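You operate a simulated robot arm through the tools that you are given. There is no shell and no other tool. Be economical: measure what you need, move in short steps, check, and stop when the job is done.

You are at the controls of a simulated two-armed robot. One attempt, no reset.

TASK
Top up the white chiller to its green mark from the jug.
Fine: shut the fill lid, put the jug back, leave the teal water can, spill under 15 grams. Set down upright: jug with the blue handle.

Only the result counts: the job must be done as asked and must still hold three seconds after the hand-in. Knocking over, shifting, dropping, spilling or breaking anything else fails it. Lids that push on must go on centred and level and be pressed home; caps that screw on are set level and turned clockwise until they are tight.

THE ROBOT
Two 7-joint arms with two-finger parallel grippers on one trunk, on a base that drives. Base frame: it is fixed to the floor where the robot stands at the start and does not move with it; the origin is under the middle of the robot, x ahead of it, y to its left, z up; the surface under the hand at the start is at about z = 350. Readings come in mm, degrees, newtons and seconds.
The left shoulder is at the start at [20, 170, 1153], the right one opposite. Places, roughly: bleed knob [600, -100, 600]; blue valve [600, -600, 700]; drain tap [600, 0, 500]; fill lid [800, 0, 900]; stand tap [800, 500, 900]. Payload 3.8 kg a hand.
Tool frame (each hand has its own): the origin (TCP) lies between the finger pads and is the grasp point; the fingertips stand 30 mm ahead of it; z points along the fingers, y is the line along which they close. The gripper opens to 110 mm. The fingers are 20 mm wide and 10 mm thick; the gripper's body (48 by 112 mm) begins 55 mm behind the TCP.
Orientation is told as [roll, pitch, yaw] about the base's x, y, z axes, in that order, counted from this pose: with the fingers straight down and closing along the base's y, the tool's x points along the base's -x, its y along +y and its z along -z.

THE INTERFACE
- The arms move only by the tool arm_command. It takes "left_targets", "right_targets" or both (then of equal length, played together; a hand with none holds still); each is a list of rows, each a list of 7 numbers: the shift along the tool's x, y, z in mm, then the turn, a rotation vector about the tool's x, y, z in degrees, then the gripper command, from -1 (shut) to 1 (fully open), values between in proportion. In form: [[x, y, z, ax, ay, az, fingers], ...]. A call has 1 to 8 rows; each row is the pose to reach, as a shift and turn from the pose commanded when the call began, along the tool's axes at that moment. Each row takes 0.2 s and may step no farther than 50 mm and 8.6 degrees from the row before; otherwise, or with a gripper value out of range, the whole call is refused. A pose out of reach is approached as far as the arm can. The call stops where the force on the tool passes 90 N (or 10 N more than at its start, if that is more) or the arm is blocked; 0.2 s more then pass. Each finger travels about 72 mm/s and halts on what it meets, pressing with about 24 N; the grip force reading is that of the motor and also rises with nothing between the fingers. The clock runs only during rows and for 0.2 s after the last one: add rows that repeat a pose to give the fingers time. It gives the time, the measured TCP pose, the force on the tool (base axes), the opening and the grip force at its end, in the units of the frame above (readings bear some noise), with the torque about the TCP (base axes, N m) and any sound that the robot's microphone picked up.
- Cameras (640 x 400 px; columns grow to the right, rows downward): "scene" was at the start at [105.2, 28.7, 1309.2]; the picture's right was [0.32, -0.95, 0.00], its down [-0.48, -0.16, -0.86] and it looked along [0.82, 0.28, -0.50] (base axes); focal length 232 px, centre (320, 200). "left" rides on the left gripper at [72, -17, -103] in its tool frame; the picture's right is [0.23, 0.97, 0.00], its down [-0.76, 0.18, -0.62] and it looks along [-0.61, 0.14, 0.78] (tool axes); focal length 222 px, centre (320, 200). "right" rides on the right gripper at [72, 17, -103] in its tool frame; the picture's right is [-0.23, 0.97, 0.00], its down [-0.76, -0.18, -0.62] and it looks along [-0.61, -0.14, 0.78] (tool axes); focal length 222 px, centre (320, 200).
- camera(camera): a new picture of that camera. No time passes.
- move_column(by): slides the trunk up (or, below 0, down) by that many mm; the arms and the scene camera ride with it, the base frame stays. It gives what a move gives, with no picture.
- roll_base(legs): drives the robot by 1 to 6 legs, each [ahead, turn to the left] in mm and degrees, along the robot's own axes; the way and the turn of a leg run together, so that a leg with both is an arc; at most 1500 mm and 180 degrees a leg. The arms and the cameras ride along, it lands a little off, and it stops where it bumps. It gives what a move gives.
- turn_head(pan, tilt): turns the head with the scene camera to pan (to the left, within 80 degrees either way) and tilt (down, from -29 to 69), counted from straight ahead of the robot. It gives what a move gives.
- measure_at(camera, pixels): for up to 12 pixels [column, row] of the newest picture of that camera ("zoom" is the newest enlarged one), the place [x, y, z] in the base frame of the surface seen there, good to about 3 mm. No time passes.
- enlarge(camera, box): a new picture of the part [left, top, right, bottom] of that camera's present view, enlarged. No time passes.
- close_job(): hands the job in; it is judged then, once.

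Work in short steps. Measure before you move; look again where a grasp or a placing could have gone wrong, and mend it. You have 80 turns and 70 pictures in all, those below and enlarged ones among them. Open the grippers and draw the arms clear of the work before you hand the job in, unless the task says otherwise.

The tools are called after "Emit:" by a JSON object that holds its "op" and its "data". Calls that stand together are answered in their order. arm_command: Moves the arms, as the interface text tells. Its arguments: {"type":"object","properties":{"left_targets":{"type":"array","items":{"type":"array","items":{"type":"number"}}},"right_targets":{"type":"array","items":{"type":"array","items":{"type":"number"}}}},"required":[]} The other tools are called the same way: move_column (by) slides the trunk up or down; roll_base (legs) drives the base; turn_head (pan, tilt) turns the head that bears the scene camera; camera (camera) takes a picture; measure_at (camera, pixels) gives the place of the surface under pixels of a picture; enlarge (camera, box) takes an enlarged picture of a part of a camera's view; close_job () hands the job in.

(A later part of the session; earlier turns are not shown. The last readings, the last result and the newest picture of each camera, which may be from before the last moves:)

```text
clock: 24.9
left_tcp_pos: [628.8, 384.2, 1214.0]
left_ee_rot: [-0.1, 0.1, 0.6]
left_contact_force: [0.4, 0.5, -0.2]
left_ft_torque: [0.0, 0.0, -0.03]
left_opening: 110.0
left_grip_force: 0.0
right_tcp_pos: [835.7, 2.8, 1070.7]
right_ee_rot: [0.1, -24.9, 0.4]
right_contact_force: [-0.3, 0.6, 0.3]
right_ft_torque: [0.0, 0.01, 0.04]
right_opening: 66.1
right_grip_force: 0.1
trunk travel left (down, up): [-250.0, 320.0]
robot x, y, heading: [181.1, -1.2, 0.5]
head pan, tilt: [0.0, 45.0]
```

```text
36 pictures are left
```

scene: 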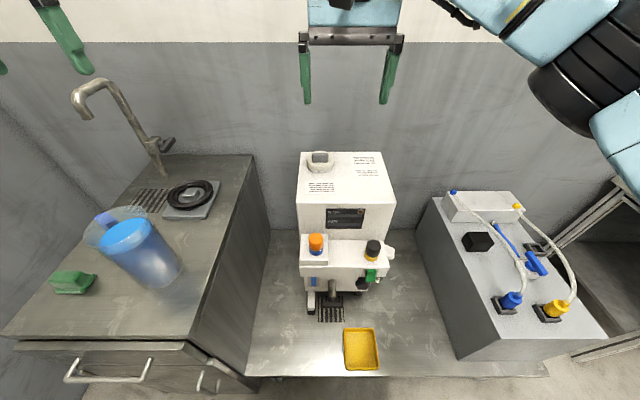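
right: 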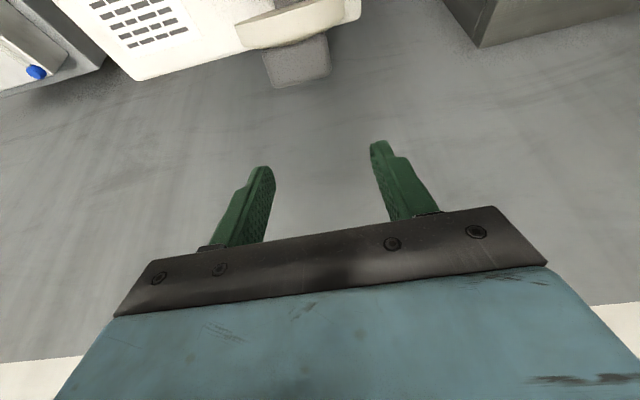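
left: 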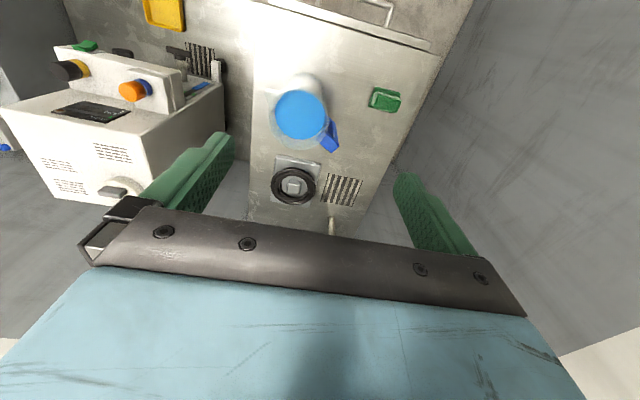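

Lid stays open. I clear the right arm to the side, then drive back ~180 mm to grasp the jug.

Emit:
{"op": "arm_command", "data": {"right_targets": [[23.5, -20, -20, 0, 0, 0, 0.2], [47, -50, -36, 0, 0, 0, 0.2], [70, -80, -52, 0, 0, 0, 0.2], [94, -112, -68, 0, 0, 0, 0.2], [118, -142, -84, 0, 0, 0, 0.2], [142, -172, -98, 0, 0, 0, 0.2], [165, -200, -110, 0, 0, 0, 0.2]]}}

Emit:
{"op": "roll_base", "data": {"legs": [[-180, 0]]}}

Emit:
{"op": "turn_head", "data": {"pan": 25, "tilt": 40}}

Emit:
{"op": "camera", "data": {"camera": "scene"}}

Emit:
{"op": "enlarge", "data": {"camera": "left", "box": [240, 30, 400, 190]}}

```text
clock: 26.6
left_tcp_pos: [628.3, 383.1, 1214.9]
left_ee_rot: [0.0, 0.0, 0.7]
left_contact_force: [-0.5, -0.2, 0.8]
left_ft_torque: [0.06, -0.01, 0.0]
left_opening: 109.8
left_grip_force: 0.1
right_tcp_pos: [643.7, -203.5, 1099.4]
right_ee_rot: [0.1, -25.1, 0.5]
right_contact_force: [-0.3, -0.3, 0.5]
right_ft_torque: [-0.02, 0.0, -0.03]
right_opening: 66.0
right_grip_force: 0.1
trunk travel left (down, up): [-250.0, 320.0]
robot x, y, heading: [178.7, -1.6, 0.6]
head pan, tilt: [0.0, 45.0]
```

```text
clock: 28.1
left_tcp_pos: [449.9, 380.7, 1214.7]
left_ee_rot: [0.0, 0.0, 0.3]
left_contact_force: [0.2, -0.4, 0.6]
left_ft_torque: [0.0, -0.05, 0.05]
left_opening: 110.1
left_grip_force: 0.0
right_tcp_pos: [462.2, -206.2, 1100.3]
right_ee_rot: [0.0, -25.1, 0.2]
right_contact_force: [-0.9, -0.2, 0.5]
right_ft_torque: [0.01, -0.01, -0.01]
right_opening: 65.9
right_grip_force: 0.1
trunk travel left (down, up): [-250.0, 320.0]
robot x, y, heading: [-0.5, 1.1, 0.1]
head pan, tilt: [0.0, 45.0]
```

```text
clock: 28.9
left_tcp_pos: [449.7, 379.7, 1213.6]
left_ee_rot: [0.0, 0.2, 0.3]
left_contact_force: [0.1, 0.2, -0.5]
left_ft_torque: [0.01, 0.0, -0.01]
left_opening: 110.1
left_grip_force: 0.0
right_tcp_pos: [462.8, -205.1, 1099.0]
right_ee_rot: [0.0, -24.9, 0.1]
right_contact_force: [0.0, 0.1, 0.1]
right_ft_torque: [-0.02, 0.01, 0.02]
right_opening: 65.8
right_grip_force: 0.1
trunk travel left (down, up): [-250.0, 320.0]
robot x, y, heading: [0.2, -1.8, 0.3]
head pan, tilt: [25.0, 40.0]
```

```text
35 pictures are left
```

scene: 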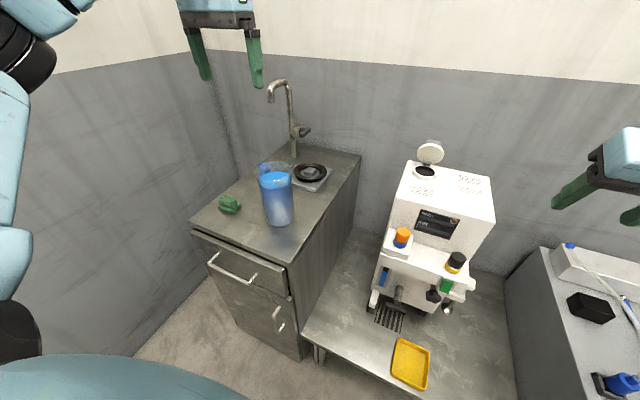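

```text
2.50 times, centred on (320, 110) of left
```

zoom: 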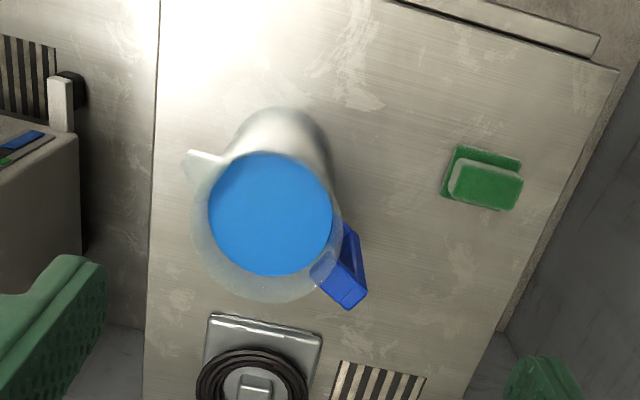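

Lid stands open. Now I measure the jug's rim, spout and handle in the zoom.

Emit:
{"op": "measure_at", "data": {"camera": "zoom", "pixels": [[190, 156], [205, 180], [196, 235], [255, 298], [310, 290], [328, 262], [350, 300], [348, 240], [335, 245], [280, 115], [322, 150], [238, 145]]}}

Emit:
{"op": "enlarge", "data": {"camera": "scene", "box": [240, 140, 320, 240]}}

Emit:
{"op": "enlarge", "data": {"camera": "left", "box": [220, 50, 270, 110]}}

```text
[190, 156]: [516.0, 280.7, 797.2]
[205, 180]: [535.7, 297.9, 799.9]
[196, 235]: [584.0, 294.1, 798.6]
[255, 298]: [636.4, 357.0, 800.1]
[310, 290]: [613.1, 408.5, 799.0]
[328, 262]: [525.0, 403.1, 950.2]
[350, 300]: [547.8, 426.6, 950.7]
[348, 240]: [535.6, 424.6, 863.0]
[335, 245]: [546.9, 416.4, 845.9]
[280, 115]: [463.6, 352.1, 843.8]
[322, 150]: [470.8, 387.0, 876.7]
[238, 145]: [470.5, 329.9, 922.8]
```

```text
4.00 times, centred on (280, 190) of scene
```

zoom: 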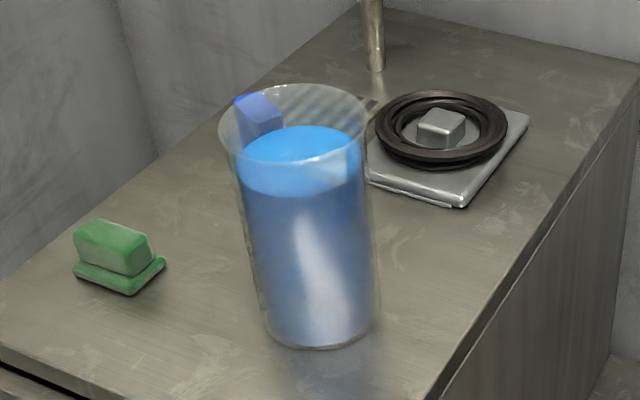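

```text
6.67 times, centred on (245, 80) of left
```

zoom: 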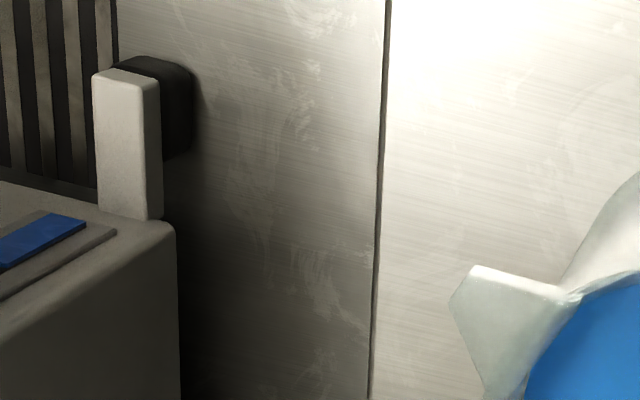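

Jug: axis ≈ (507,359), radius ≈46 at mid height, handle at azimuth ≈59°, spout opposite (−121°). I'll grasp the body with the left hand near horizontal (azimuth 15°, 15° down), pads 45° off handle and spout. First re-orient in free air.

Emit:
{"op": "arm_command", "data": {"left_targets": [[6, -7, 17, -1.09, -8.28, -1.42, 1], [12, -14, 33, -2.18, -16.57, -2.84, 1], [19, -21, 50, -3.27, -24.85, -4.26, 1], [25, -28, 67, -4.36, -33.14, -5.68, 1], [31, -34, 84, -5.45, -41.42, -7.1, 1], [38, -41, 100, -6.54, -49.7, -8.52, 1], [44, -48, 117, -7.63, -57.99, -9.94, 1], [50, -55, 134, -8.72, -66.27, -11.36, 1]]}}

Emit:
{"op": "arm_command", "data": {"left_targets": [[0, 0, 0, -1.09, -8.28, -1.42, 1], [0, 0, 0, -1.09, -8.28, -1.42, 1]]}}

Emit:
{"op": "camera", "data": {"camera": "left"}}

```text
clock: 30.8
left_tcp_pos: [433.6, 328.9, 1081.1]
left_ee_rot: [2.3, -66.7, 11.6]
left_contact_force: [0.2, 0.4, -0.5]
left_ft_torque: [-0.02, -0.05, 0.0]
left_opening: 109.9
left_grip_force: 0.0
left hand out of reach, approached as far as the arm can: row 7, 8
right_tcp_pos: [462.1, -205.8, 1099.3]
right_ee_rot: [0.0, -24.9, 0.2]
right_contact_force: [-0.4, 0.5, 0.6]
right_ft_torque: [-0.01, -0.01, 0.03]
right_opening: 66.1
right_grip_force: 0.1
trunk travel left (down, up): [-250.0, 320.0]
robot x, y, heading: [-2.2, -4.2, 0.3]
head pan, tilt: [25.0, 40.0]
```

```text
clock: 31.4
left_tcp_pos: [439.1, 331.2, 1081.0]
left_ee_rot: [-0.1, -74.9, 15.3]
left_contact_force: [0.3, 0.7, 0.7]
left_ft_torque: [0.02, 0.0, 0.03]
left_opening: 110.0
left_grip_force: 0.0
left hand out of reach, approached as far as the arm can: row 1, 2
right_tcp_pos: [462.0, -206.8, 1098.8]
right_ee_rot: [0.0, -25.0, 0.2]
right_contact_force: [0.0, 0.1, 0.0]
right_ft_torque: [0.04, 0.0, -0.01]
right_opening: 65.9
right_grip_force: 0.0
trunk travel left (down, up): [-250.0, 320.0]
robot x, y, heading: [-0.0, -2.4, 0.8]
head pan, tilt: [25.0, 40.0]
```

```text
31 pictures are left
```

left: 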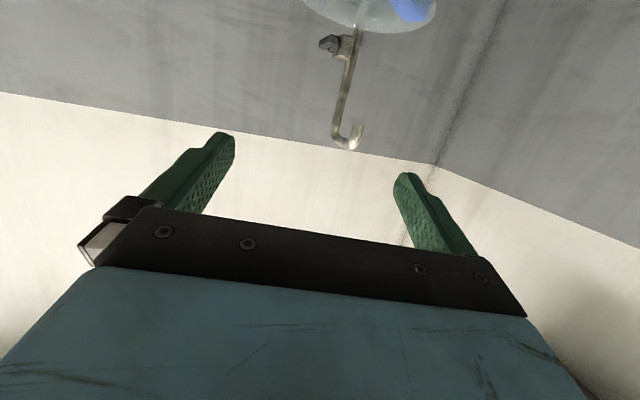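

The hand is at its near limit but oriented right (pitch −75, yaw 15). I back the base 70 mm for room and go down beside the jug's front at z≈885 in a first step.

Emit:
{"op": "roll_base", "data": {"legs": [[-80, 0]]}}

Emit:
{"op": "arm_command", "data": {"left_targets": [[45, 0, 12, 0, 0, 0, 1], [90, 0, 24, 0, 0, 0, 1], [135, 0, 36, 0, 0, 0, 1], [170, 0, 45, 0, 0, 0, 1], [170, 0, 45, 0, 0, 0, 1]]}}

Emit:
{"op": "camera", "data": {"camera": "scene"}}

```text
clock: 32.4
left_tcp_pos: [359.1, 331.1, 1081.1]
left_ee_rot: [0.1, -75.0, 15.3]
left_contact_force: [0.2, 0.7, 1.0]
left_ft_torque: [-0.01, -0.04, -0.02]
left_opening: 110.0
left_grip_force: 0.1
right_tcp_pos: [383.1, -207.1, 1099.0]
right_ee_rot: [-0.1, -25.1, 0.1]
right_contact_force: [-0.3, 0.6, 1.4]
right_ft_torque: [0.01, 0.01, -0.02]
right_opening: 66.0
right_grip_force: 0.0
trunk travel left (down, up): [-250.0, 320.0]
robot x, y, heading: [-79.2, -1.3, 0.3]
head pan, tilt: [25.0, 40.0]
```

```text
clock: 33.6
left_tcp_pos: [360.5, 331.6, 905.2]
left_ee_rot: [0.1, -75.0, 15.1]
left_contact_force: [-0.1, -0.1, 0.3]
left_ft_torque: [0.0, -0.01, -0.01]
left_opening: 109.8
left_grip_force: 0.1
right_tcp_pos: [383.7, -207.3, 1098.9]
right_ee_rot: [0.1, -25.0, 0.2]
right_contact_force: [-0.8, -0.5, 0.5]
right_ft_torque: [0.01, 0.0, 0.02]
right_opening: 66.1
right_grip_force: 0.1
trunk travel left (down, up): [-250.0, 320.0]
robot x, y, heading: [-80.5, -5.0, 0.3]
head pan, tilt: [25.0, 40.0]
```

```text
30 pictures are left
```

scene: 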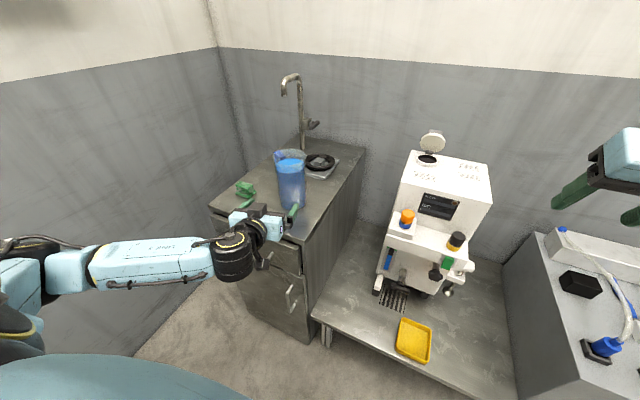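

Aligned estimate: jug lies 11.5 mm to the tool's −y side, 149 mm forward. I shift, lower to 885 and go 70 mm ahead, then check.

Emit:
{"op": "arm_command", "data": {"left_targets": [[10, -6, 3, 0, 0, 0, 1], [19.3, -11.5, 5.2, 0, 0, 0, 1], [10, -11.5, 40, 0, 0, 0, 1], [1.2, -11.5, 72.8, 0, 0, 0, 1], [1.2, -11.5, 72.8, 0, 0, 0, 1]]}}

Emit:
{"op": "camera", "data": {"camera": "left"}}

Emit:
{"op": "enlarge", "data": {"camera": "scene", "box": [210, 130, 370, 240]}}

```text
clock: 34.8
left_tcp_pos: [431.4, 337.2, 885.3]
left_ee_rot: [0.1, -74.9, 15.2]
left_contact_force: [0.4, 0.1, -0.2]
left_ft_torque: [0.02, -0.01, 0.0]
left_opening: 109.9
left_grip_force: 0.0
right_tcp_pos: [383.4, -207.5, 1098.0]
right_ee_rot: [0.1, -25.0, 0.1]
right_contact_force: [-0.7, 0.3, -0.4]
right_ft_torque: [0.01, 0.0, 0.02]
right_opening: 66.1
right_grip_force: 0.1
trunk travel left (down, up): [-250.0, 320.0]
robot x, y, heading: [-81.2, -10.2, 0.3]
head pan, tilt: [25.0, 40.0]
```

```text
29 pictures are left
```

left: 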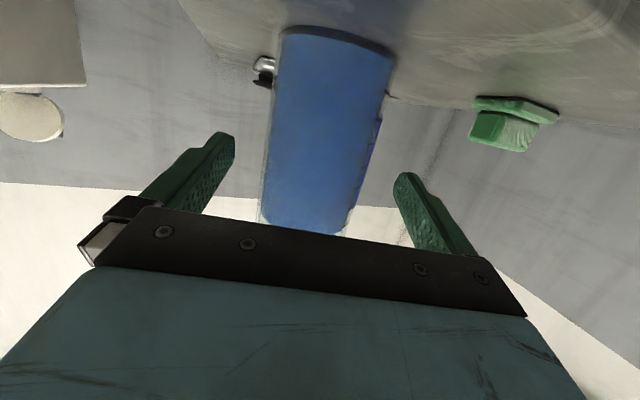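

```text
3.64 times, centred on (290, 185) of scene
```

zoom: 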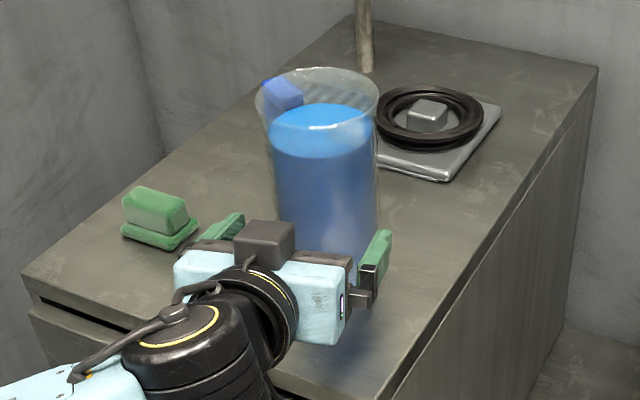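

The jug sits between the fingers in view (265–390 px). I measure its sides for lateral centring.

Emit:
{"op": "measure_at", "data": {"camera": "left", "pixels": [[285, 110], [375, 110], [330, 110], [275, 160], [365, 160], [320, 160], [222, 140], [408, 180], [320, 60], [320, 35]]}}

```text
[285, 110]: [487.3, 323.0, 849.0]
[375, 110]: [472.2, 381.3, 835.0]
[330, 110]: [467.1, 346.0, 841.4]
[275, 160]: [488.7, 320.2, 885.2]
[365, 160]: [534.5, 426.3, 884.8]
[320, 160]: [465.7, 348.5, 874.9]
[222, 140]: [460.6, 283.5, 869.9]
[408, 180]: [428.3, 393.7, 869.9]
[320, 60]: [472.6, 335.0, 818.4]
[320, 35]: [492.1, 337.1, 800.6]
```

Jug axis ≈ (504.7, 358.6), lateral error 1.7 mm. I advance 68 mm and then close gently.

Emit:
{"op": "arm_command", "data": {"left_targets": [[-6, 1.6, 22, 0, 0, 0, 1], [-12, 1.6, 44, 0, 0, 0, 1], [-17.6, 1.6, 65.7, 0, 0, 0, 1], [-17.6, 1.6, 65.7, 0, 0, 0, 1]]}}

Emit:
{"op": "enlarge", "data": {"camera": "scene", "box": [230, 130, 350, 230]}}

```text
clock: 35.8
left_tcp_pos: [497.0, 356.2, 886.5]
left_ee_rot: [0.1, -74.9, 15.1]
left_contact_force: [-0.6, 1.7, 0.2]
left_ft_torque: [-0.02, 0.0, 0.02]
left_opening: 110.1
left_grip_force: 0.0
right_tcp_pos: [382.8, -206.8, 1098.8]
right_ee_rot: [0.0, -25.1, 0.1]
right_contact_force: [-0.3, -0.2, 0.3]
right_ft_torque: [0.04, 0.0, 0.01]
right_opening: 66.1
right_grip_force: 0.0
trunk travel left (down, up): [-250.0, 320.0]
robot x, y, heading: [-81.1, -2.3, 0.5]
head pan, tilt: [25.0, 40.0]
```

```text
4.00 times, centred on (290, 180) of scene
```

zoom: 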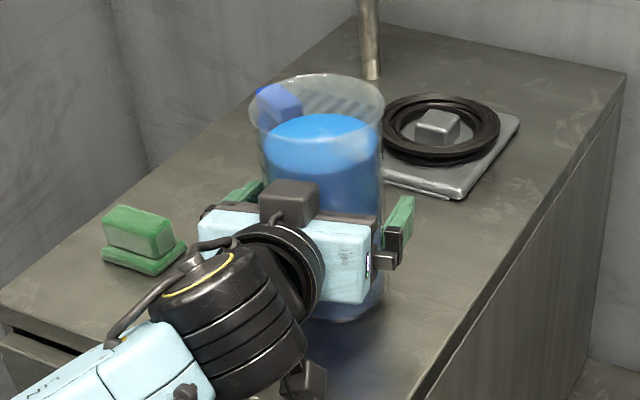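

Fingers flank the jug. I close and hold.

Emit:
{"op": "arm_command", "data": {"left_targets": [[0, 0, 0, 0, 0, 0, 0.75], [0, 0, 0, 0, 0, 0, 0.6], [0, 0, 0, 0, 0, 0, 0.5], [0, 0, 0, 0, 0, 0, 0.3], [0, 0, 0, 0, 0, 0, 0.2]]}}

```text
clock: 37.0
left_tcp_pos: [496.8, 355.9, 885.4]
left_ee_rot: [0.0, -75.1, 15.3]
left_contact_force: [1.1, -1.1, 1.3]
left_ft_torque: [-0.1, -0.06, -0.07]
left_opening: 89.7
left_grip_force: 24.3
right_tcp_pos: [382.4, -207.8, 1098.7]
right_ee_rot: [0.1, -25.0, 0.1]
right_contact_force: [-0.2, -0.9, 0.5]
right_ft_torque: [0.01, 0.01, 0.0]
right_opening: 66.0
right_grip_force: 0.0
trunk travel left (down, up): [-250.0, 320.0]
robot x, y, heading: [-78.7, -0.8, -0.0]
head pan, tilt: [25.0, 40.0]
```

Gripped at 89.7 mm with little side load. Test lift of 20 mm.

Emit:
{"op": "arm_command", "data": {"left_targets": [[-4.8, 0, -1.3, 0, 0, 0, 0], [-9.7, 0, -2.6, 0, 0, 0, 0], [-19.3, 0, -5.2, 0, 0, 0, 0], [-19.3, 0, -5.2, 0, 0, 0, 0]]}}

Emit:
{"op": "enlarge", "data": {"camera": "scene", "box": [230, 130, 350, 230]}}

```text
clock: 38.0
left_tcp_pos: [496.6, 356.9, 907.2]
left_ee_rot: [-0.1, -75.1, 15.5]
left_contact_force: [1.6, 0.6, 1.3]
left_ft_torque: [-0.1, -0.38, 0.11]
left_opening: 89.6
left_grip_force: 24.5
right_tcp_pos: [381.8, -207.7, 1099.5]
right_ee_rot: [-0.1, -25.1, 0.1]
right_contact_force: [-0.2, 0.0, -0.3]
right_ft_torque: [0.0, 0.01, -0.02]
right_opening: 66.0
right_grip_force: 0.0
trunk travel left (down, up): [-250.0, 320.0]
robot x, y, heading: [-78.3, -2.2, 0.2]
head pan, tilt: [25.0, 40.0]
```

```text
4.00 times, centred on (290, 180) of scene
```

zoom: 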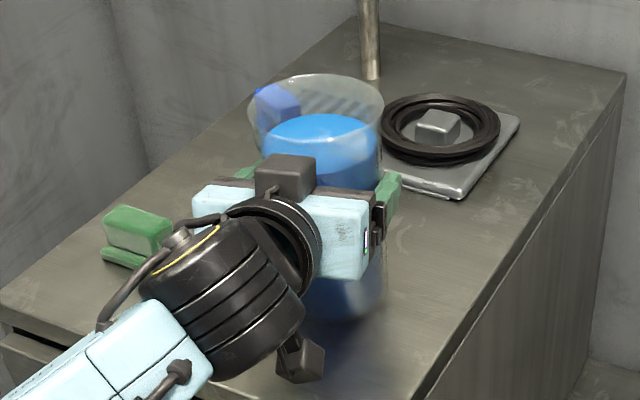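

The jug stayed put: the wet body slips in the pads, so the handle must be used. I open, back off and rise.

Emit:
{"op": "arm_command", "data": {"left_targets": [[0, 0, 0, 0, 0, 0, 1], [0, 0, 0, 0, 0, 0, 1], [12.4, 0, -46.4, 0, 0, 0, 1], [24.8, 0, -92.7, 0, 0, 0, 1], [36.3, 0, -135, 0, 0, 0, 1], [-11, 0, -148, 0, 0, 0, 1], [-59, 0, -161, 0, 0, 0, 1], [-107, 0, -174, 0, 0, 0, 1]]}}

Emit:
{"op": "arm_command", "data": {"left_targets": [[0, 0, 0, -1.62, 7.27, -3.47, 1], [0, 0, 0, -3.24, 14.53, -6.95, 1], [0, 0, 0, -4.86, 21.8, -10.42, 1], [0, 0, 0, -6.48, 29.07, -13.89, 1], [0, 0, 0, -8.1, 36.33, -17.37, 1], [0, 0, 0, -9.73, 43.6, -20.84, 1], [0, 0, 0, -11.35, 50.87, -24.31, 1], [0, 0, 0, -12.97, 58.13, -27.78, 1]]}}

Emit:
{"op": "arm_command", "data": {"left_targets": [[0, 0, 0, -1.62, 7.27, -3.47, 1], [0, 0, 0, -3.24, 14.53, -6.95, 1], [0, 0, 0, -4.86, 21.8, -10.42, 1], [0, 0, 0, -6.48, 29.07, -13.89, 1], [0, 0, 0, -8.1, 36.33, -17.37, 1], [0, 0, 0, -8.1, 36.33, -17.37, 0.2]]}}

Emit:
{"op": "camera", "data": {"camera": "scene"}}

```text
clock: 39.8
left_tcp_pos: [360.8, 318.7, 1054.9]
left_ee_rot: [0.2, -74.8, 15.0]
left_contact_force: [0.1, 0.4, -0.1]
left_ft_torque: [0.01, 0.01, -0.01]
left_opening: 109.9
left_grip_force: 0.0
right_tcp_pos: [383.3, -208.1, 1098.7]
right_ee_rot: [0.1, -24.9, 0.1]
right_contact_force: [0.6, -0.5, 0.5]
right_ft_torque: [-0.01, 0.04, 0.02]
right_opening: 65.7
right_grip_force: 0.2
trunk travel left (down, up): [-250.0, 320.0]
robot x, y, heading: [-74.2, -4.9, 0.3]
head pan, tilt: [25.0, 40.0]
```

```text
clock: 41.6
left_tcp_pos: [394.0, 364.4, 1042.8]
left_ee_rot: [-10.0, -12.7, 45.3]
left_contact_force: [-0.1, -0.4, -0.3]
left_ft_torque: [-0.02, -0.01, -0.01]
left_opening: 110.3
left_grip_force: 0.0
left hand out of reach, approached as far as the arm can: row 5, 6, 7, 8
right_tcp_pos: [383.5, -207.3, 1098.1]
right_ee_rot: [0.2, -25.0, 0.1]
right_contact_force: [0.0, 0.0, -0.2]
right_ft_torque: [-0.01, -0.03, 0.02]
right_opening: 66.1
right_grip_force: 0.1
trunk travel left (down, up): [-250.0, 320.0]
robot x, y, heading: [-81.7, -1.4, 0.0]
head pan, tilt: [25.0, 40.0]
```

```text
clock: 43.0
left_tcp_pos: [394.8, 364.9, 1044.1]
left_ee_rot: [0.1, 25.0, 59.3]
left_contact_force: [-0.4, -0.5, 0.0]
left_ft_torque: [-0.02, 0.0, -0.02]
left_opening: 66.1
left_grip_force: 0.0
right_tcp_pos: [382.7, -207.6, 1099.2]
right_ee_rot: [0.1, -24.9, 0.1]
right_contact_force: [-0.1, 0.0, -0.8]
right_ft_torque: [0.01, 0.0, 0.0]
right_opening: 65.9
right_grip_force: 0.2
trunk travel left (down, up): [-250.0, 320.0]
robot x, y, heading: [-77.5, -4.7, 0.4]
head pan, tilt: [25.0, 40.0]
```

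```text
25 pictures are left
```

scene: 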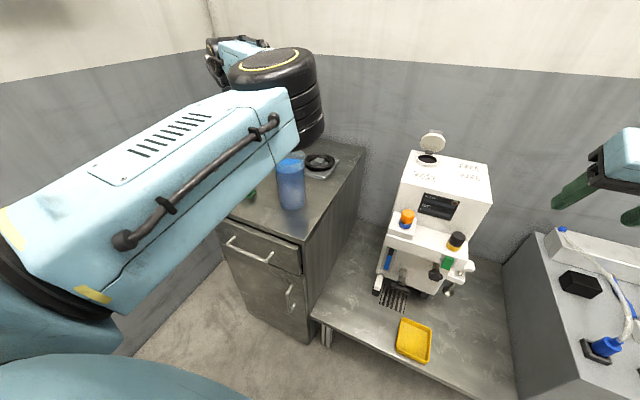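

Orientation is right (pitch 25, yaw 59) and the jug is unmoved. I drive 80 ahead and move above the outer side of the handle to look at it.

Emit:
{"op": "roll_base", "data": {"legs": [[80, 0]]}}

Emit:
{"op": "arm_command", "data": {"left_targets": [[-23, -7, -19, 0, 0, 0, 0.2], [-46, -14, -38, 0, 0, 0, 0.2], [-70, -22, -57, 0, 0, 0, 0.2], [-93, -29, -76.5, 0, 0, 0, 0.2], [-93, -29, -76.5, 0, 0, 0, 0.2]]}}

Emit:
{"op": "camera", "data": {"camera": "left"}}

```text
clock: 44.1
left_tcp_pos: [473.8, 366.0, 1043.7]
left_ee_rot: [0.1, 25.0, 59.3]
left_contact_force: [0.1, 0.7, -0.7]
left_ft_torque: [0.01, 0.01, 0.01]
left_opening: 66.3
left_grip_force: 0.0
right_tcp_pos: [462.7, -206.4, 1098.7]
right_ee_rot: [-0.1, -25.1, 0.1]
right_contact_force: [0.1, -0.8, -0.6]
right_ft_torque: [0.0, 0.01, 0.01]
right_opening: 65.8
right_grip_force: 0.1
trunk travel left (down, up): [-250.0, 320.0]
robot x, y, heading: [0.7, -2.7, 0.4]
head pan, tilt: [25.0, 40.0]
```

```text
clock: 45.3
left_tcp_pos: [535.3, 429.1, 1066.4]
left_ee_rot: [0.0, 25.0, 59.4]
left_contact_force: [-0.5, 0.7, -1.0]
left_ft_torque: [-0.02, 0.01, 0.01]
left_opening: 66.3
left_grip_force: 0.1
left hand out of reach, approached as far as the arm can: row 3, 4, 5
right_tcp_pos: [462.3, -207.0, 1099.5]
right_ee_rot: [0.0, -25.0, 0.1]
right_contact_force: [0.5, 0.4, 0.4]
right_ft_torque: [-0.01, -0.01, 0.02]
right_opening: 66.1
right_grip_force: 0.1
trunk travel left (down, up): [-250.0, 320.0]
robot x, y, heading: [0.6, -6.0, 0.3]
head pan, tilt: [25.0, 40.0]
```

```text
24 pictures are left
```

left: 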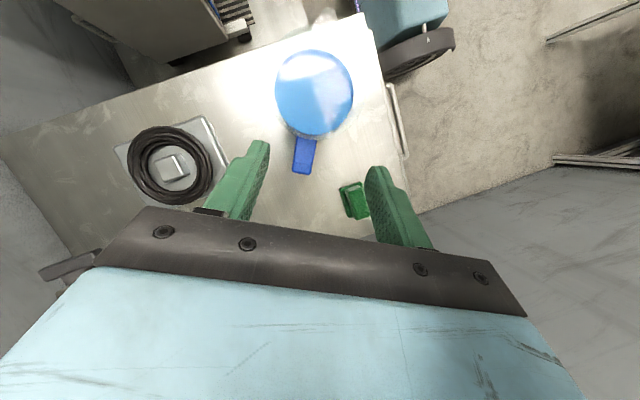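

The handle is seen at (304,155). I zoom on it and measure.

Emit:
{"op": "enlarge", "data": {"camera": "left", "box": [260, 40, 360, 190]}}

Emit:
{"op": "measure_at", "data": {"camera": "left", "pixels": [[306, 140], [304, 147], [302, 155], [301, 163], [300, 170], [296, 158], [312, 160], [292, 170], [309, 172], [260, 150], [372, 180], [298, 145]]}}

```text
2.67 times, centred on (310, 115) of left
```

zoom: 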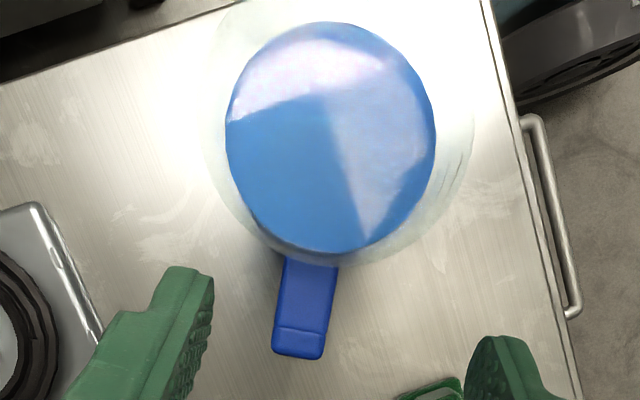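

```text
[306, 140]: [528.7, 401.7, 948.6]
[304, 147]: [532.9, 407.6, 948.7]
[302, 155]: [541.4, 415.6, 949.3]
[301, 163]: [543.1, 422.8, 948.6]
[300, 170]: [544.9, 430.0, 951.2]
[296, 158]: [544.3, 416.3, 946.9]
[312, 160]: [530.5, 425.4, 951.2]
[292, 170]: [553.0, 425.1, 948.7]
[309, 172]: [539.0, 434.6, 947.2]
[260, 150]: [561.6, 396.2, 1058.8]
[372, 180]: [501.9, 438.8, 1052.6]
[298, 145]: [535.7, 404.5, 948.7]
```

Handle top is at z 949, centre line near (540,420), about 18 mm wide. I pull the hand back 90 mm with pitch reduced to 12°, then drive 100 ahead so the handle is well in reach.

Emit:
{"op": "arm_command", "data": {"left_targets": [[21, 38, 10, 0, -6.5, 0, 0.2], [42, 77, 20, 0, -13, 0, 0.2], [42, 77, 20, 0, -13, 0, 0.2]]}}

Emit:
{"op": "roll_base", "data": {"legs": [[100, 0]]}}

Emit:
{"op": "camera", "data": {"camera": "left"}}

```text
clock: 46.1
left_tcp_pos: [447.5, 424.4, 1065.9]
left_ee_rot: [0.2, 11.8, 59.1]
left_contact_force: [-0.1, -0.7, -1.5]
left_ft_torque: [0.04, 0.02, 0.02]
left_opening: 66.0
left_grip_force: 0.0
right_tcp_pos: [462.7, -208.8, 1098.8]
right_ee_rot: [0.2, -25.0, 0.0]
right_contact_force: [0.1, -0.1, 0.4]
right_ft_torque: [0.01, 0.0, 0.02]
right_opening: 66.1
right_grip_force: 0.1
trunk travel left (down, up): [-250.0, 320.0]
robot x, y, heading: [-2.6, -3.0, 0.7]
head pan, tilt: [25.0, 40.0]
```

```text
clock: 47.2
left_tcp_pos: [546.9, 426.3, 1064.9]
left_ee_rot: [0.1, 12.1, 59.4]
left_contact_force: [-0.1, -0.6, 0.6]
left_ft_torque: [0.0, 0.02, 0.03]
left_opening: 66.0
left_grip_force: 0.1
right_tcp_pos: [562.6, -206.1, 1099.3]
right_ee_rot: [0.0, -25.0, 0.2]
right_contact_force: [-0.3, 0.8, 0.1]
right_ft_torque: [-0.03, 0.03, -0.02]
right_opening: 66.1
right_grip_force: 0.0
trunk travel left (down, up): [-250.0, 320.0]
robot x, y, heading: [97.6, -3.2, 0.2]
head pan, tilt: [25.0, 40.0]
```

```text
22 pictures are left
```

left: 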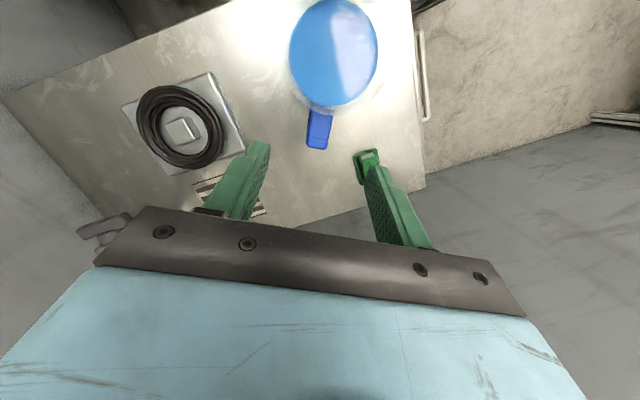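

I descend half-way (tips just above the handle) and check alignment.

Emit:
{"op": "arm_command", "data": {"left_targets": [[-6, 2.7, 40, 0, 0, 0, 0.2], [-12.3, 2.7, 79, 0, 0, 0, 0.2], [-12.3, 2.7, 79, 0, 0, 0, 0.0]]}}

Emit:
{"op": "camera", "data": {"camera": "left"}}

Emit:
{"op": "measure_at", "data": {"camera": "left", "pixels": [[318, 90], [310, 105], [326, 108], [316, 115], [308, 122], [324, 126], [260, 150], [374, 175], [320, 100], [316, 128]]}}

```text
clock: 48.0
left_tcp_pos: [543.9, 424.4, 986.2]
left_ee_rot: [-0.1, 12.0, 59.4]
left_contact_force: [-0.4, 0.1, 0.2]
left_ft_torque: [0.01, -0.02, -0.01]
left_opening: 54.8
left_grip_force: 0.1
right_tcp_pos: [559.7, -205.4, 1099.4]
right_ee_rot: [0.1, -25.0, 0.2]
right_contact_force: [-0.5, -0.1, 0.5]
right_ft_torque: [-0.01, -0.03, -0.03]
right_opening: 66.0
right_grip_force: 0.2
trunk travel left (down, up): [-250.0, 320.0]
robot x, y, heading: [96.5, -2.9, 0.4]
head pan, tilt: [25.0, 40.0]
```

```text
21 pictures are left
```

left: 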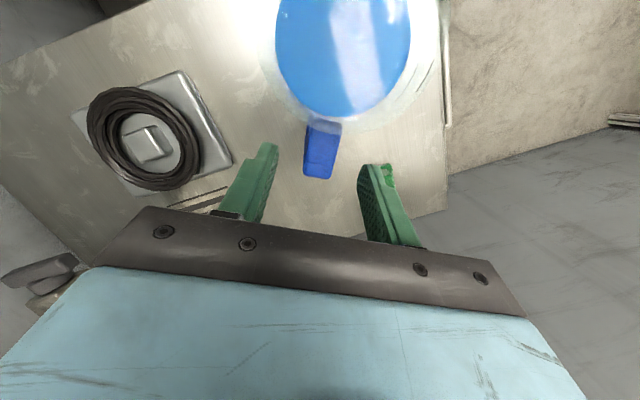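

```text
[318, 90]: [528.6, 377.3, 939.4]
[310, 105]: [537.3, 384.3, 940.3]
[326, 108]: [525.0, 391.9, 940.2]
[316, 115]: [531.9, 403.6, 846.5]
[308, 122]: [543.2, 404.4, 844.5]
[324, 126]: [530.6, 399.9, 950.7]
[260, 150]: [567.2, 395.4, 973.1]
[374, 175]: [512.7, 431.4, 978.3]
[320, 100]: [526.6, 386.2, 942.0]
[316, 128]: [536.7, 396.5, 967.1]
```

Emit:
{"op": "measure_at", "data": {"camera": "left", "pixels": [[309, 140], [336, 140], [306, 160], [332, 160], [305, 172], [330, 174], [318, 172], [318, 150]]}}

```text
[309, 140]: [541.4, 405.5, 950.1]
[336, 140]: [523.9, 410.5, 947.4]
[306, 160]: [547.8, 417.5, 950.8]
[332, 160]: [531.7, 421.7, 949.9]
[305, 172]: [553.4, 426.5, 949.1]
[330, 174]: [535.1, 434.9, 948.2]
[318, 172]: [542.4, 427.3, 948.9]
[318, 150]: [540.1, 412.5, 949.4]
```

The handle mid-line passes (539.7,419.6), centred between the fingers. I descend to z≈905 and close on it.

Emit:
{"op": "arm_command", "data": {"left_targets": [[-4, 1.2, 27, 0, 0, 0, 0.0], [-8, 1.2, 54, 0, 0, 0, 0.0], [-12.2, 1.2, 80, 0, 0, 0, 0.0], [-12.2, 1.2, 80, 0, 0, 0, -0.4], [-12.2, 1.2, 80, 0, 0, 0, -0.8], [-12.2, 1.2, 80, 0, 0, 0, -0.9]]}}

Emit:
{"op": "camera", "data": {"camera": "left"}}

```text
clock: 49.4
left_tcp_pos: [540.2, 420.0, 905.5]
left_ee_rot: [0.0, 12.0, 59.3]
left_contact_force: [2.9, -1.7, 0.5]
left_ft_torque: [-0.02, -0.24, 0.13]
left_opening: 22.2
left_grip_force: 24.0
right_tcp_pos: [561.7, -205.4, 1098.2]
right_ee_rot: [0.1, -24.9, 0.3]
right_contact_force: [-0.3, 0.2, 0.0]
right_ft_torque: [0.01, -0.02, -0.01]
right_opening: 65.9
right_grip_force: 0.0
trunk travel left (down, up): [-250.0, 320.0]
robot x, y, heading: [101.0, -2.3, 0.2]
head pan, tilt: [25.0, 40.0]
```

```text
20 pictures are left
```

left: 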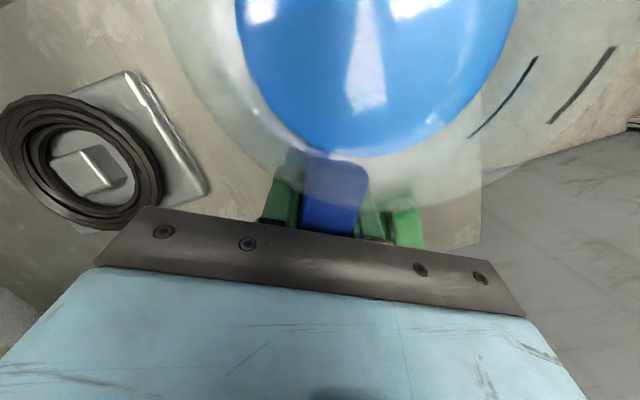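

Handle gripped at 22 mm. Careful test lift of 20 mm.

Emit:
{"op": "arm_command", "data": {"left_targets": [[1, 0, -5, 0, 0, 0, -1], [2.1, 0, -10, 0, 0, 0, -1], [4.2, 0, -19.6, 0, 0, 0, -1], [4.2, 0, -19.6, 0, 0, 0, -1]]}}

Emit:
{"op": "camera", "data": {"camera": "left"}}

Emit:
{"op": "enlarge", "data": {"camera": "scene", "box": [220, 110, 380, 250]}}

```text
clock: 50.4
left_tcp_pos: [537.5, 421.3, 925.5]
left_ee_rot: [0.2, 12.0, 59.4]
left_contact_force: [-0.2, -0.9, -7.4]
left_ft_torque: [0.4, -0.22, 0.01]
left_opening: 22.4
left_grip_force: 23.7
right_tcp_pos: [562.0, -205.1, 1099.5]
right_ee_rot: [0.0, -25.0, 0.2]
right_contact_force: [0.5, -0.6, 0.3]
right_ft_torque: [-0.01, 0.0, 0.0]
right_opening: 65.7
right_grip_force: 0.2
trunk travel left (down, up): [-250.0, 320.0]
robot x, y, heading: [96.9, -1.9, 0.1]
head pan, tilt: [25.0, 40.0]
```

```text
19 pictures are left
```

left: 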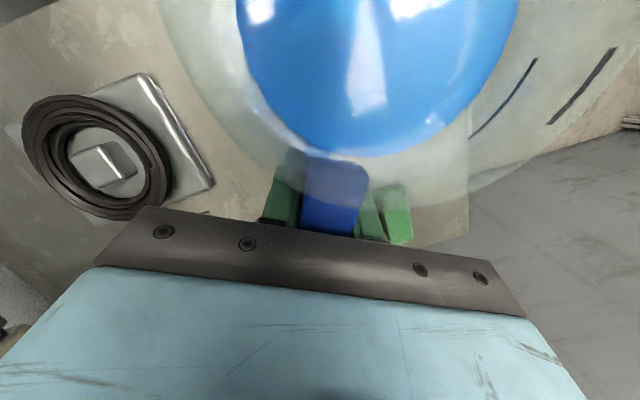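

```text
2.86 times, centred on (300, 180) of scene
```

zoom: 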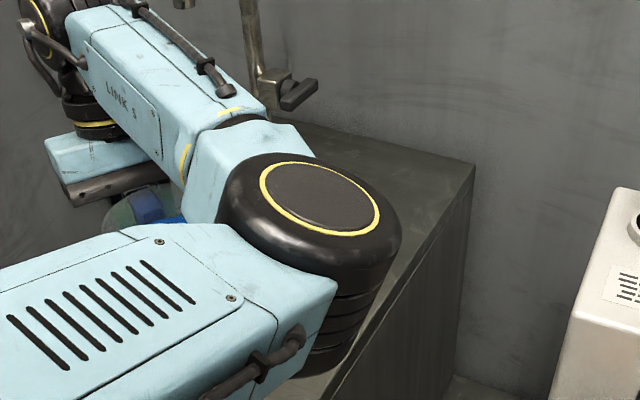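

The jug is lifted and rigid in the grip (7.4 N). I lift it 130 mm and carry it level to the right while turning it (spout toward the chiller).

Emit:
{"op": "arm_command", "data": {"left_targets": [[6.8, 0, -31.8, 0, 0, 0, -1], [13.5, 0, -63.5, 0, 0, 0, -1], [20.3, 0, -95.3, 0, 0, 0, -1], [27, 0, -127, 0, 0, 0, -1], [49.6, -17, -122.2, 1.48, 0, -6.96, -1], [72.2, -34, -117.4, 2.96, 0, -13.92, -1], [94.8, -51, -112.6, 4.44, 0, -20.88, -1], [117.4, -68, -107.8, 5.92, 0, -27.84, -1]]}}

```text
clock: 52.2
left_tcp_pos: [559.1, 357.3, 1080.1]
left_ee_rot: [0.0, 12.0, 87.9]
left_contact_force: [0.1, -0.8, -8.4]
left_ft_torque: [0.47, -0.01, -0.03]
left_opening: 21.5
left_grip_force: 23.4
left hand out of reach, approached as far as the arm can: row 7, 8
right_tcp_pos: [561.2, -206.6, 1098.9]
right_ee_rot: [0.0, -25.0, 0.1]
right_contact_force: [0.3, -0.5, -0.8]
right_ft_torque: [0.07, -0.02, 0.01]
right_opening: 66.1
right_grip_force: 0.0
trunk travel left (down, up): [-250.0, 320.0]
robot x, y, heading: [96.5, -2.7, 0.2]
head pan, tilt: [25.0, 40.0]
```

A reach limit near the body stopped it at (559,357) but level. I extend it forward-right instead.

Emit:
{"op": "arm_command", "data": {"left_targets": [[16, -27, 10, 0, 0, 0, -1], [32, -55, 20, 0, 0, 0, -1], [48.8, -82, 31, 0, 0, 0, -1], [48.8, -110, 31, 0, 0, 0, -1]]}}

```text
clock: 53.2
left_tcp_pos: [666.9, 301.3, 1058.0]
left_ee_rot: [0.1, 12.0, 87.9]
left_contact_force: [0.4, 0.0, -8.1]
left_ft_torque: [0.47, 0.0, 0.01]
left_opening: 21.7
left_grip_force: 23.6
right_tcp_pos: [562.4, -204.3, 1098.5]
right_ee_rot: [-0.1, -25.0, 0.2]
right_contact_force: [0.3, 0.3, -0.8]
right_ft_torque: [-0.06, -0.01, 0.01]
right_opening: 65.9
right_grip_force: 0.1
trunk travel left (down, up): [-250.0, 320.0]
robot x, y, heading: [98.8, -5.2, 0.2]
head pan, tilt: [25.0, 40.0]
```

Now 80 mm to the right, then drive ahead ~78 mm.

Emit:
{"op": "arm_command", "data": {"left_targets": [[26, -1, 5.5, 0, 0, 0, -1], [52, -2, 11, 0, 0, 0, -1], [78, -3, 16.6, 0, 0, 0, -1]]}}

Emit:
{"op": "roll_base", "data": {"legs": [[40, 0], [38, 0]]}}

Emit:
{"op": "turn_head", "data": {"pan": 0, "tilt": 40}}

Emit:
{"op": "camera", "data": {"camera": "scene"}}

```text
clock: 54.0
left_tcp_pos: [666.8, 247.4, 1059.3]
left_ee_rot: [0.2, 11.9, 87.9]
left_contact_force: [-0.1, -0.1, -8.9]
left_ft_torque: [0.44, 0.0, -0.02]
left_opening: 22.2
left_grip_force: 23.9
left hand out of reach, approached as far as the arm can: row 3
right_tcp_pos: [561.1, -206.8, 1098.7]
right_ee_rot: [0.0, -25.2, 0.1]
right_contact_force: [0.3, 0.1, 0.1]
right_ft_torque: [0.01, 0.01, -0.01]
right_opening: 65.6
right_grip_force: 0.1
trunk travel left (down, up): [-250.0, 320.0]
robot x, y, heading: [99.2, 1.6, 0.5]
head pan, tilt: [25.0, 40.0]
```

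```text
clock: 55.4
left_tcp_pos: [747.9, 247.1, 1058.7]
left_ee_rot: [0.3, 12.0, 87.9]
left_contact_force: [1.0, 0.3, -9.6]
left_ft_torque: [0.51, -0.03, -0.02]
left_opening: 21.7
left_grip_force: 24.0
right_tcp_pos: [643.1, -204.9, 1098.1]
right_ee_rot: [0.0, -24.9, 0.1]
right_contact_force: [0.1, 0.3, -0.7]
right_ft_torque: [-0.02, 0.03, 0.01]
right_opening: 66.0
right_grip_force: 0.0
trunk travel left (down, up): [-250.0, 320.0]
robot x, y, heading: [177.2, -4.7, -0.1]
head pan, tilt: [25.0, 40.0]
```

```text
clock: 56.3
left_tcp_pos: [746.2, 247.8, 1058.8]
left_ee_rot: [0.2, 11.9, 87.8]
left_contact_force: [0.4, -0.3, -9.0]
left_ft_torque: [0.46, -0.05, -0.01]
left_opening: 21.9
left_grip_force: 23.8
right_tcp_pos: [640.2, -205.6, 1098.9]
right_ee_rot: [0.0, -25.0, 0.2]
right_contact_force: [0.5, 0.3, 0.4]
right_ft_torque: [-0.03, 0.02, 0.0]
right_opening: 65.8
right_grip_force: 0.1
trunk travel left (down, up): [-250.0, 320.0]
robot x, y, heading: [178.0, -4.1, 0.3]
head pan, tilt: [0.0, 40.0]
```

```text
17 pictures are left
```

scene: 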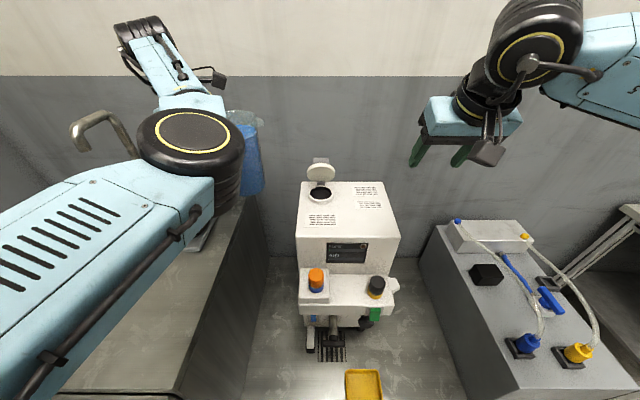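

The arm has a limit with this upright hand further right. Tilting changes the wrist place, so I go on with a safe 25° tilt (pouring starts near 35°) while moving toward the opening.

Emit:
{"op": "arm_command", "data": {"left_targets": [[11, -5, 15, 0, -4.2, 0, -1], [23, -10, 29, 0, -8.4, 0, -1], [34, -15, 44, 0, -12.5, 0, -1], [45, -20, 59, 0, -16.7, 0, -1], [57, -25, 73, 0, -20.8, 0, -1], [68, -30, 88, 0, -25, 0, -1]]}}

Emit:
{"op": "camera", "data": {"camera": "scene"}}

```text
clock: 57.7
left_tcp_pos: [770.9, 161.5, 988.1]
left_ee_rot: [0.2, -13.1, 87.6]
left_contact_force: [-0.4, 0.1, -9.0]
left_ft_torque: [0.31, -0.02, -0.01]
left_opening: 21.7
left_grip_force: 24.2
left hand out of reach, approached as far as the arm can: row 1, 2, 3
right_tcp_pos: [640.9, -205.6, 1097.1]
right_ee_rot: [0.1, -25.1, 0.2]
right_contact_force: [-0.1, -0.9, -0.2]
right_ft_torque: [0.0, 0.02, -0.02]
right_opening: 66.0
right_grip_force: 0.1
trunk travel left (down, up): [-250.0, 320.0]
robot x, y, heading: [177.5, -3.5, 0.5]
head pan, tilt: [0.0, 40.0]
```

```text
16 pictures are left
```

scene: 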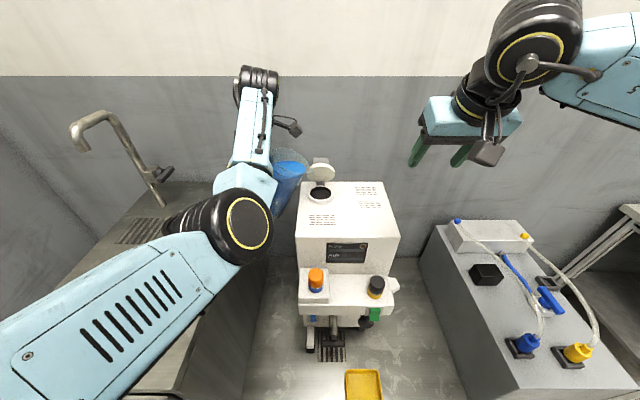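

Reached: spout near the opening at a safe tilt. Now I bring the right hand camera down in front of the chiller to watch the sight gauge.

Emit:
{"op": "arm_command", "data": {"right_targets": [[39, 11, -7, 0, 0, 0, -0.5], [77, 22, -14, 0, 0, 0, -0.5], [116, 33, -21, 0, 0, 0, -0.5], [155, 44, -28, 0, 0, 0, -0.5], [193, 55, -35, 0, 0, 0, -0.5]]}}

Emit:
{"op": "arm_command", "data": {"right_targets": [[18, 13, 39, 0, 0, 0, -0.5], [36, 26, 78, 0, 0, 0, -0.5], [54, 39, 117, 0, 0, 0, -0.5], [72, 52, 156, 0, 0, 0, -0.5], [90, 65, 194, 0, 0, 0, -0.5], [108, 78, 233, 0, 0, 0, -0.5], [127, 90, 272, 0, 0, 0, -0.5]]}}

Emit:
{"op": "camera", "data": {"camera": "right"}}

```text
clock: 58.9
left_tcp_pos: [772.1, 165.1, 987.4]
left_ee_rot: [0.2, -12.9, 87.8]
left_contact_force: [0.0, 0.3, -9.9]
left_ft_torque: [0.28, -0.02, 0.02]
left_opening: 21.8
left_grip_force: 24.1
right_tcp_pos: [487.4, -129.1, 1064.0]
right_ee_rot: [-0.2, -24.8, 0.1]
right_contact_force: [0.4, -0.1, -0.4]
right_ft_torque: [0.02, 0.01, -0.01]
right_opening: 27.4
right_grip_force: 0.1
right hand out of reach, approached as far as the arm can: row 4, 5
trunk travel left (down, up): [-250.0, 320.0]
robot x, y, heading: [175.7, -1.3, 0.4]
head pan, tilt: [0.0, 40.0]
```

```text
clock: 60.5
left_tcp_pos: [771.0, 162.3, 988.4]
left_ee_rot: [0.2, -13.0, 87.8]
left_contact_force: [0.5, 0.2, -7.8]
left_ft_torque: [0.29, -0.04, 0.0]
left_opening: 21.7
left_grip_force: 23.7
right_tcp_pos: [486.5, -41.7, 762.4]
right_ee_rot: [0.0, -25.1, 0.2]
right_contact_force: [0.6, -0.5, -0.1]
right_ft_torque: [0.04, -0.01, 0.0]
right_opening: 27.5
right_grip_force: 0.1
right hand out of reach, approached as far as the arm can: row 1
trunk travel left (down, up): [-250.0, 320.0]
robot x, y, heading: [178.5, 1.6, 0.2]
head pan, tilt: [0.0, 40.0]
```

```text
15 pictures are left
```

right: 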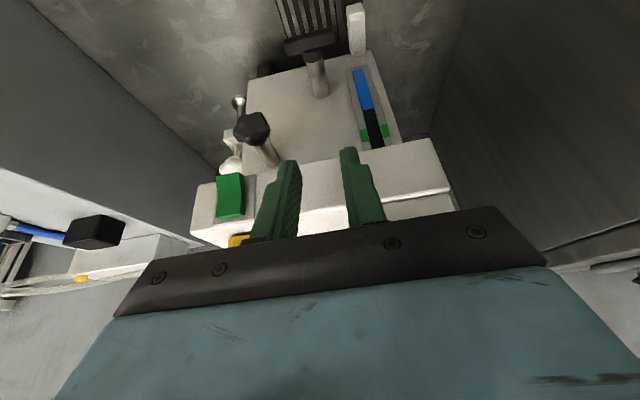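

The gauge is in view: blue up to ~(368,108), green mark at (375,132). I enlarge it and measure.

Emit:
{"op": "enlarge", "data": {"camera": "right", "box": [330, 55, 410, 165]}}

Emit:
{"op": "measure_at", "data": {"camera": "right", "pixels": [[356, 70], [371, 108], [363, 137], [386, 130], [376, 146]]}}

```text
3.64 times, centred on (370, 110) of right
```

zoom: 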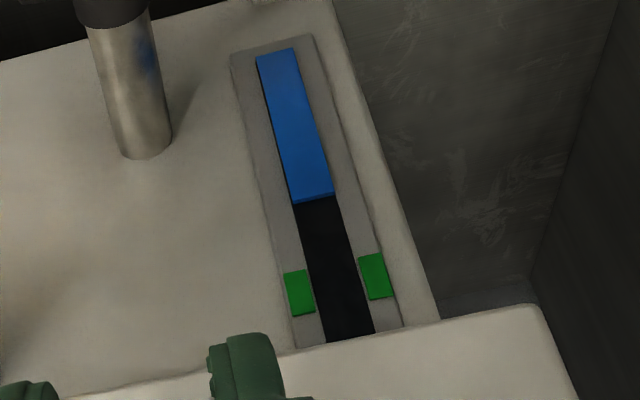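

```text
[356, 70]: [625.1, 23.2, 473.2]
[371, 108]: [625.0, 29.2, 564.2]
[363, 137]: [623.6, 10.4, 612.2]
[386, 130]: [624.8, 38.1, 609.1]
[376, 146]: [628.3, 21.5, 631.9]
```

Level is at z 564, green band ≈597–622. Before tilting on, I check spout against the opening with the left camera.

Emit:
{"op": "camera", "data": {"camera": "left"}}

Emit:
{"op": "enlarge", "data": {"camera": "scene", "box": [250, 130, 370, 230]}}

```text
13 pictures are left
```

left: 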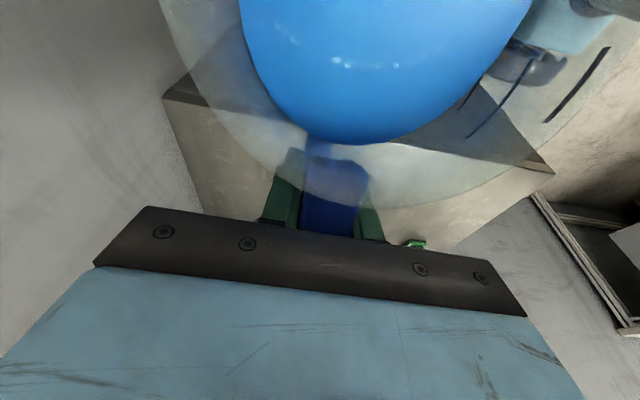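

```text
4.00 times, centred on (310, 180) of scene
```

zoom: 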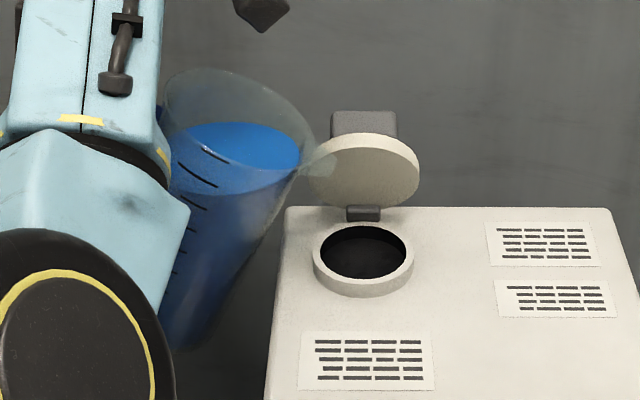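

The spout view at zoom (335,165) matches my model. I measure the neck ring to place the stream exactly.

Emit:
{"op": "measure_at", "data": {"camera": "zoom", "pixels": [[316, 255], [411, 255], [362, 228], [362, 279], [330, 168], [363, 250], [300, 160], [335, 130], [362, 213]]}}

```text
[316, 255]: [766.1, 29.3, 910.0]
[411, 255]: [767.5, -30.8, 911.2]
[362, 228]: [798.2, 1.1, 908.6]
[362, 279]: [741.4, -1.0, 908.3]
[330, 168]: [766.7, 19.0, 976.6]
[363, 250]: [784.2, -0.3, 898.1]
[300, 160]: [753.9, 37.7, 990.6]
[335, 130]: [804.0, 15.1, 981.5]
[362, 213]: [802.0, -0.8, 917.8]
```

Opening centre (769,−0.5), neck top z 910. I lower the spout to z≈950 and tilt to 38°, hold briefly, then read the gauge.

Emit:
{"op": "arm_command", "data": {"left_targets": [[2.5, -1.4, 7, 0, -5, 0, -1], [5, -2.8, 13.5, 0, -10, 0, -1], [4.8, -2.8, 7, 0, -13, 0, -1], [4.8, -2.8, 7, 0, -13, 0, -1], [4.8, -2.8, 7, 0, -13, 0, -1]]}}

Emit:
{"op": "enlarge", "data": {"camera": "scene", "box": [250, 130, 370, 230]}}

Emit:
{"op": "measure_at", "data": {"camera": "right", "pixels": [[371, 108]]}}

```text
clock: 61.7
left_tcp_pos: [774.9, 159.3, 979.6]
left_ee_rot: [0.2, -26.0, 87.7]
left_contact_force: [0.2, 2.4, -8.5]
left_ft_torque: [0.21, -0.05, 0.07]
left_opening: 22.0
left_grip_force: 24.4
right_tcp_pos: [484.4, -42.0, 763.4]
right_ee_rot: [0.0, -25.1, 0.3]
right_contact_force: [-0.8, -0.4, 0.2]
right_ft_torque: [0.01, 0.0, -0.01]
right_opening: 27.4
right_grip_force: 0.1
trunk travel left (down, up): [-250.0, 320.0]
robot x, y, heading: [177.8, -0.7, 0.4]
head pan, tilt: [0.0, 40.0]
```

```text
4.00 times, centred on (310, 180) of scene
```

zoom: 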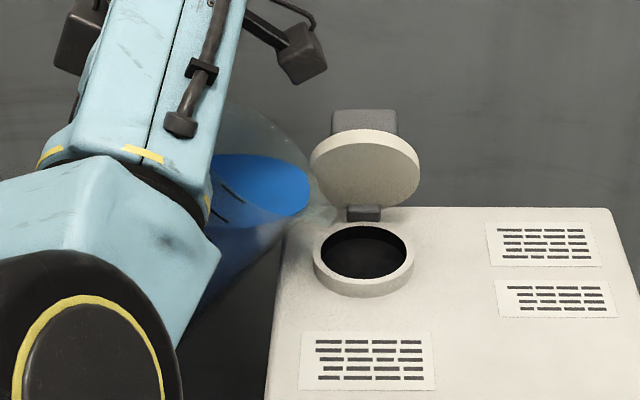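

```text
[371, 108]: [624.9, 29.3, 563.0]
```

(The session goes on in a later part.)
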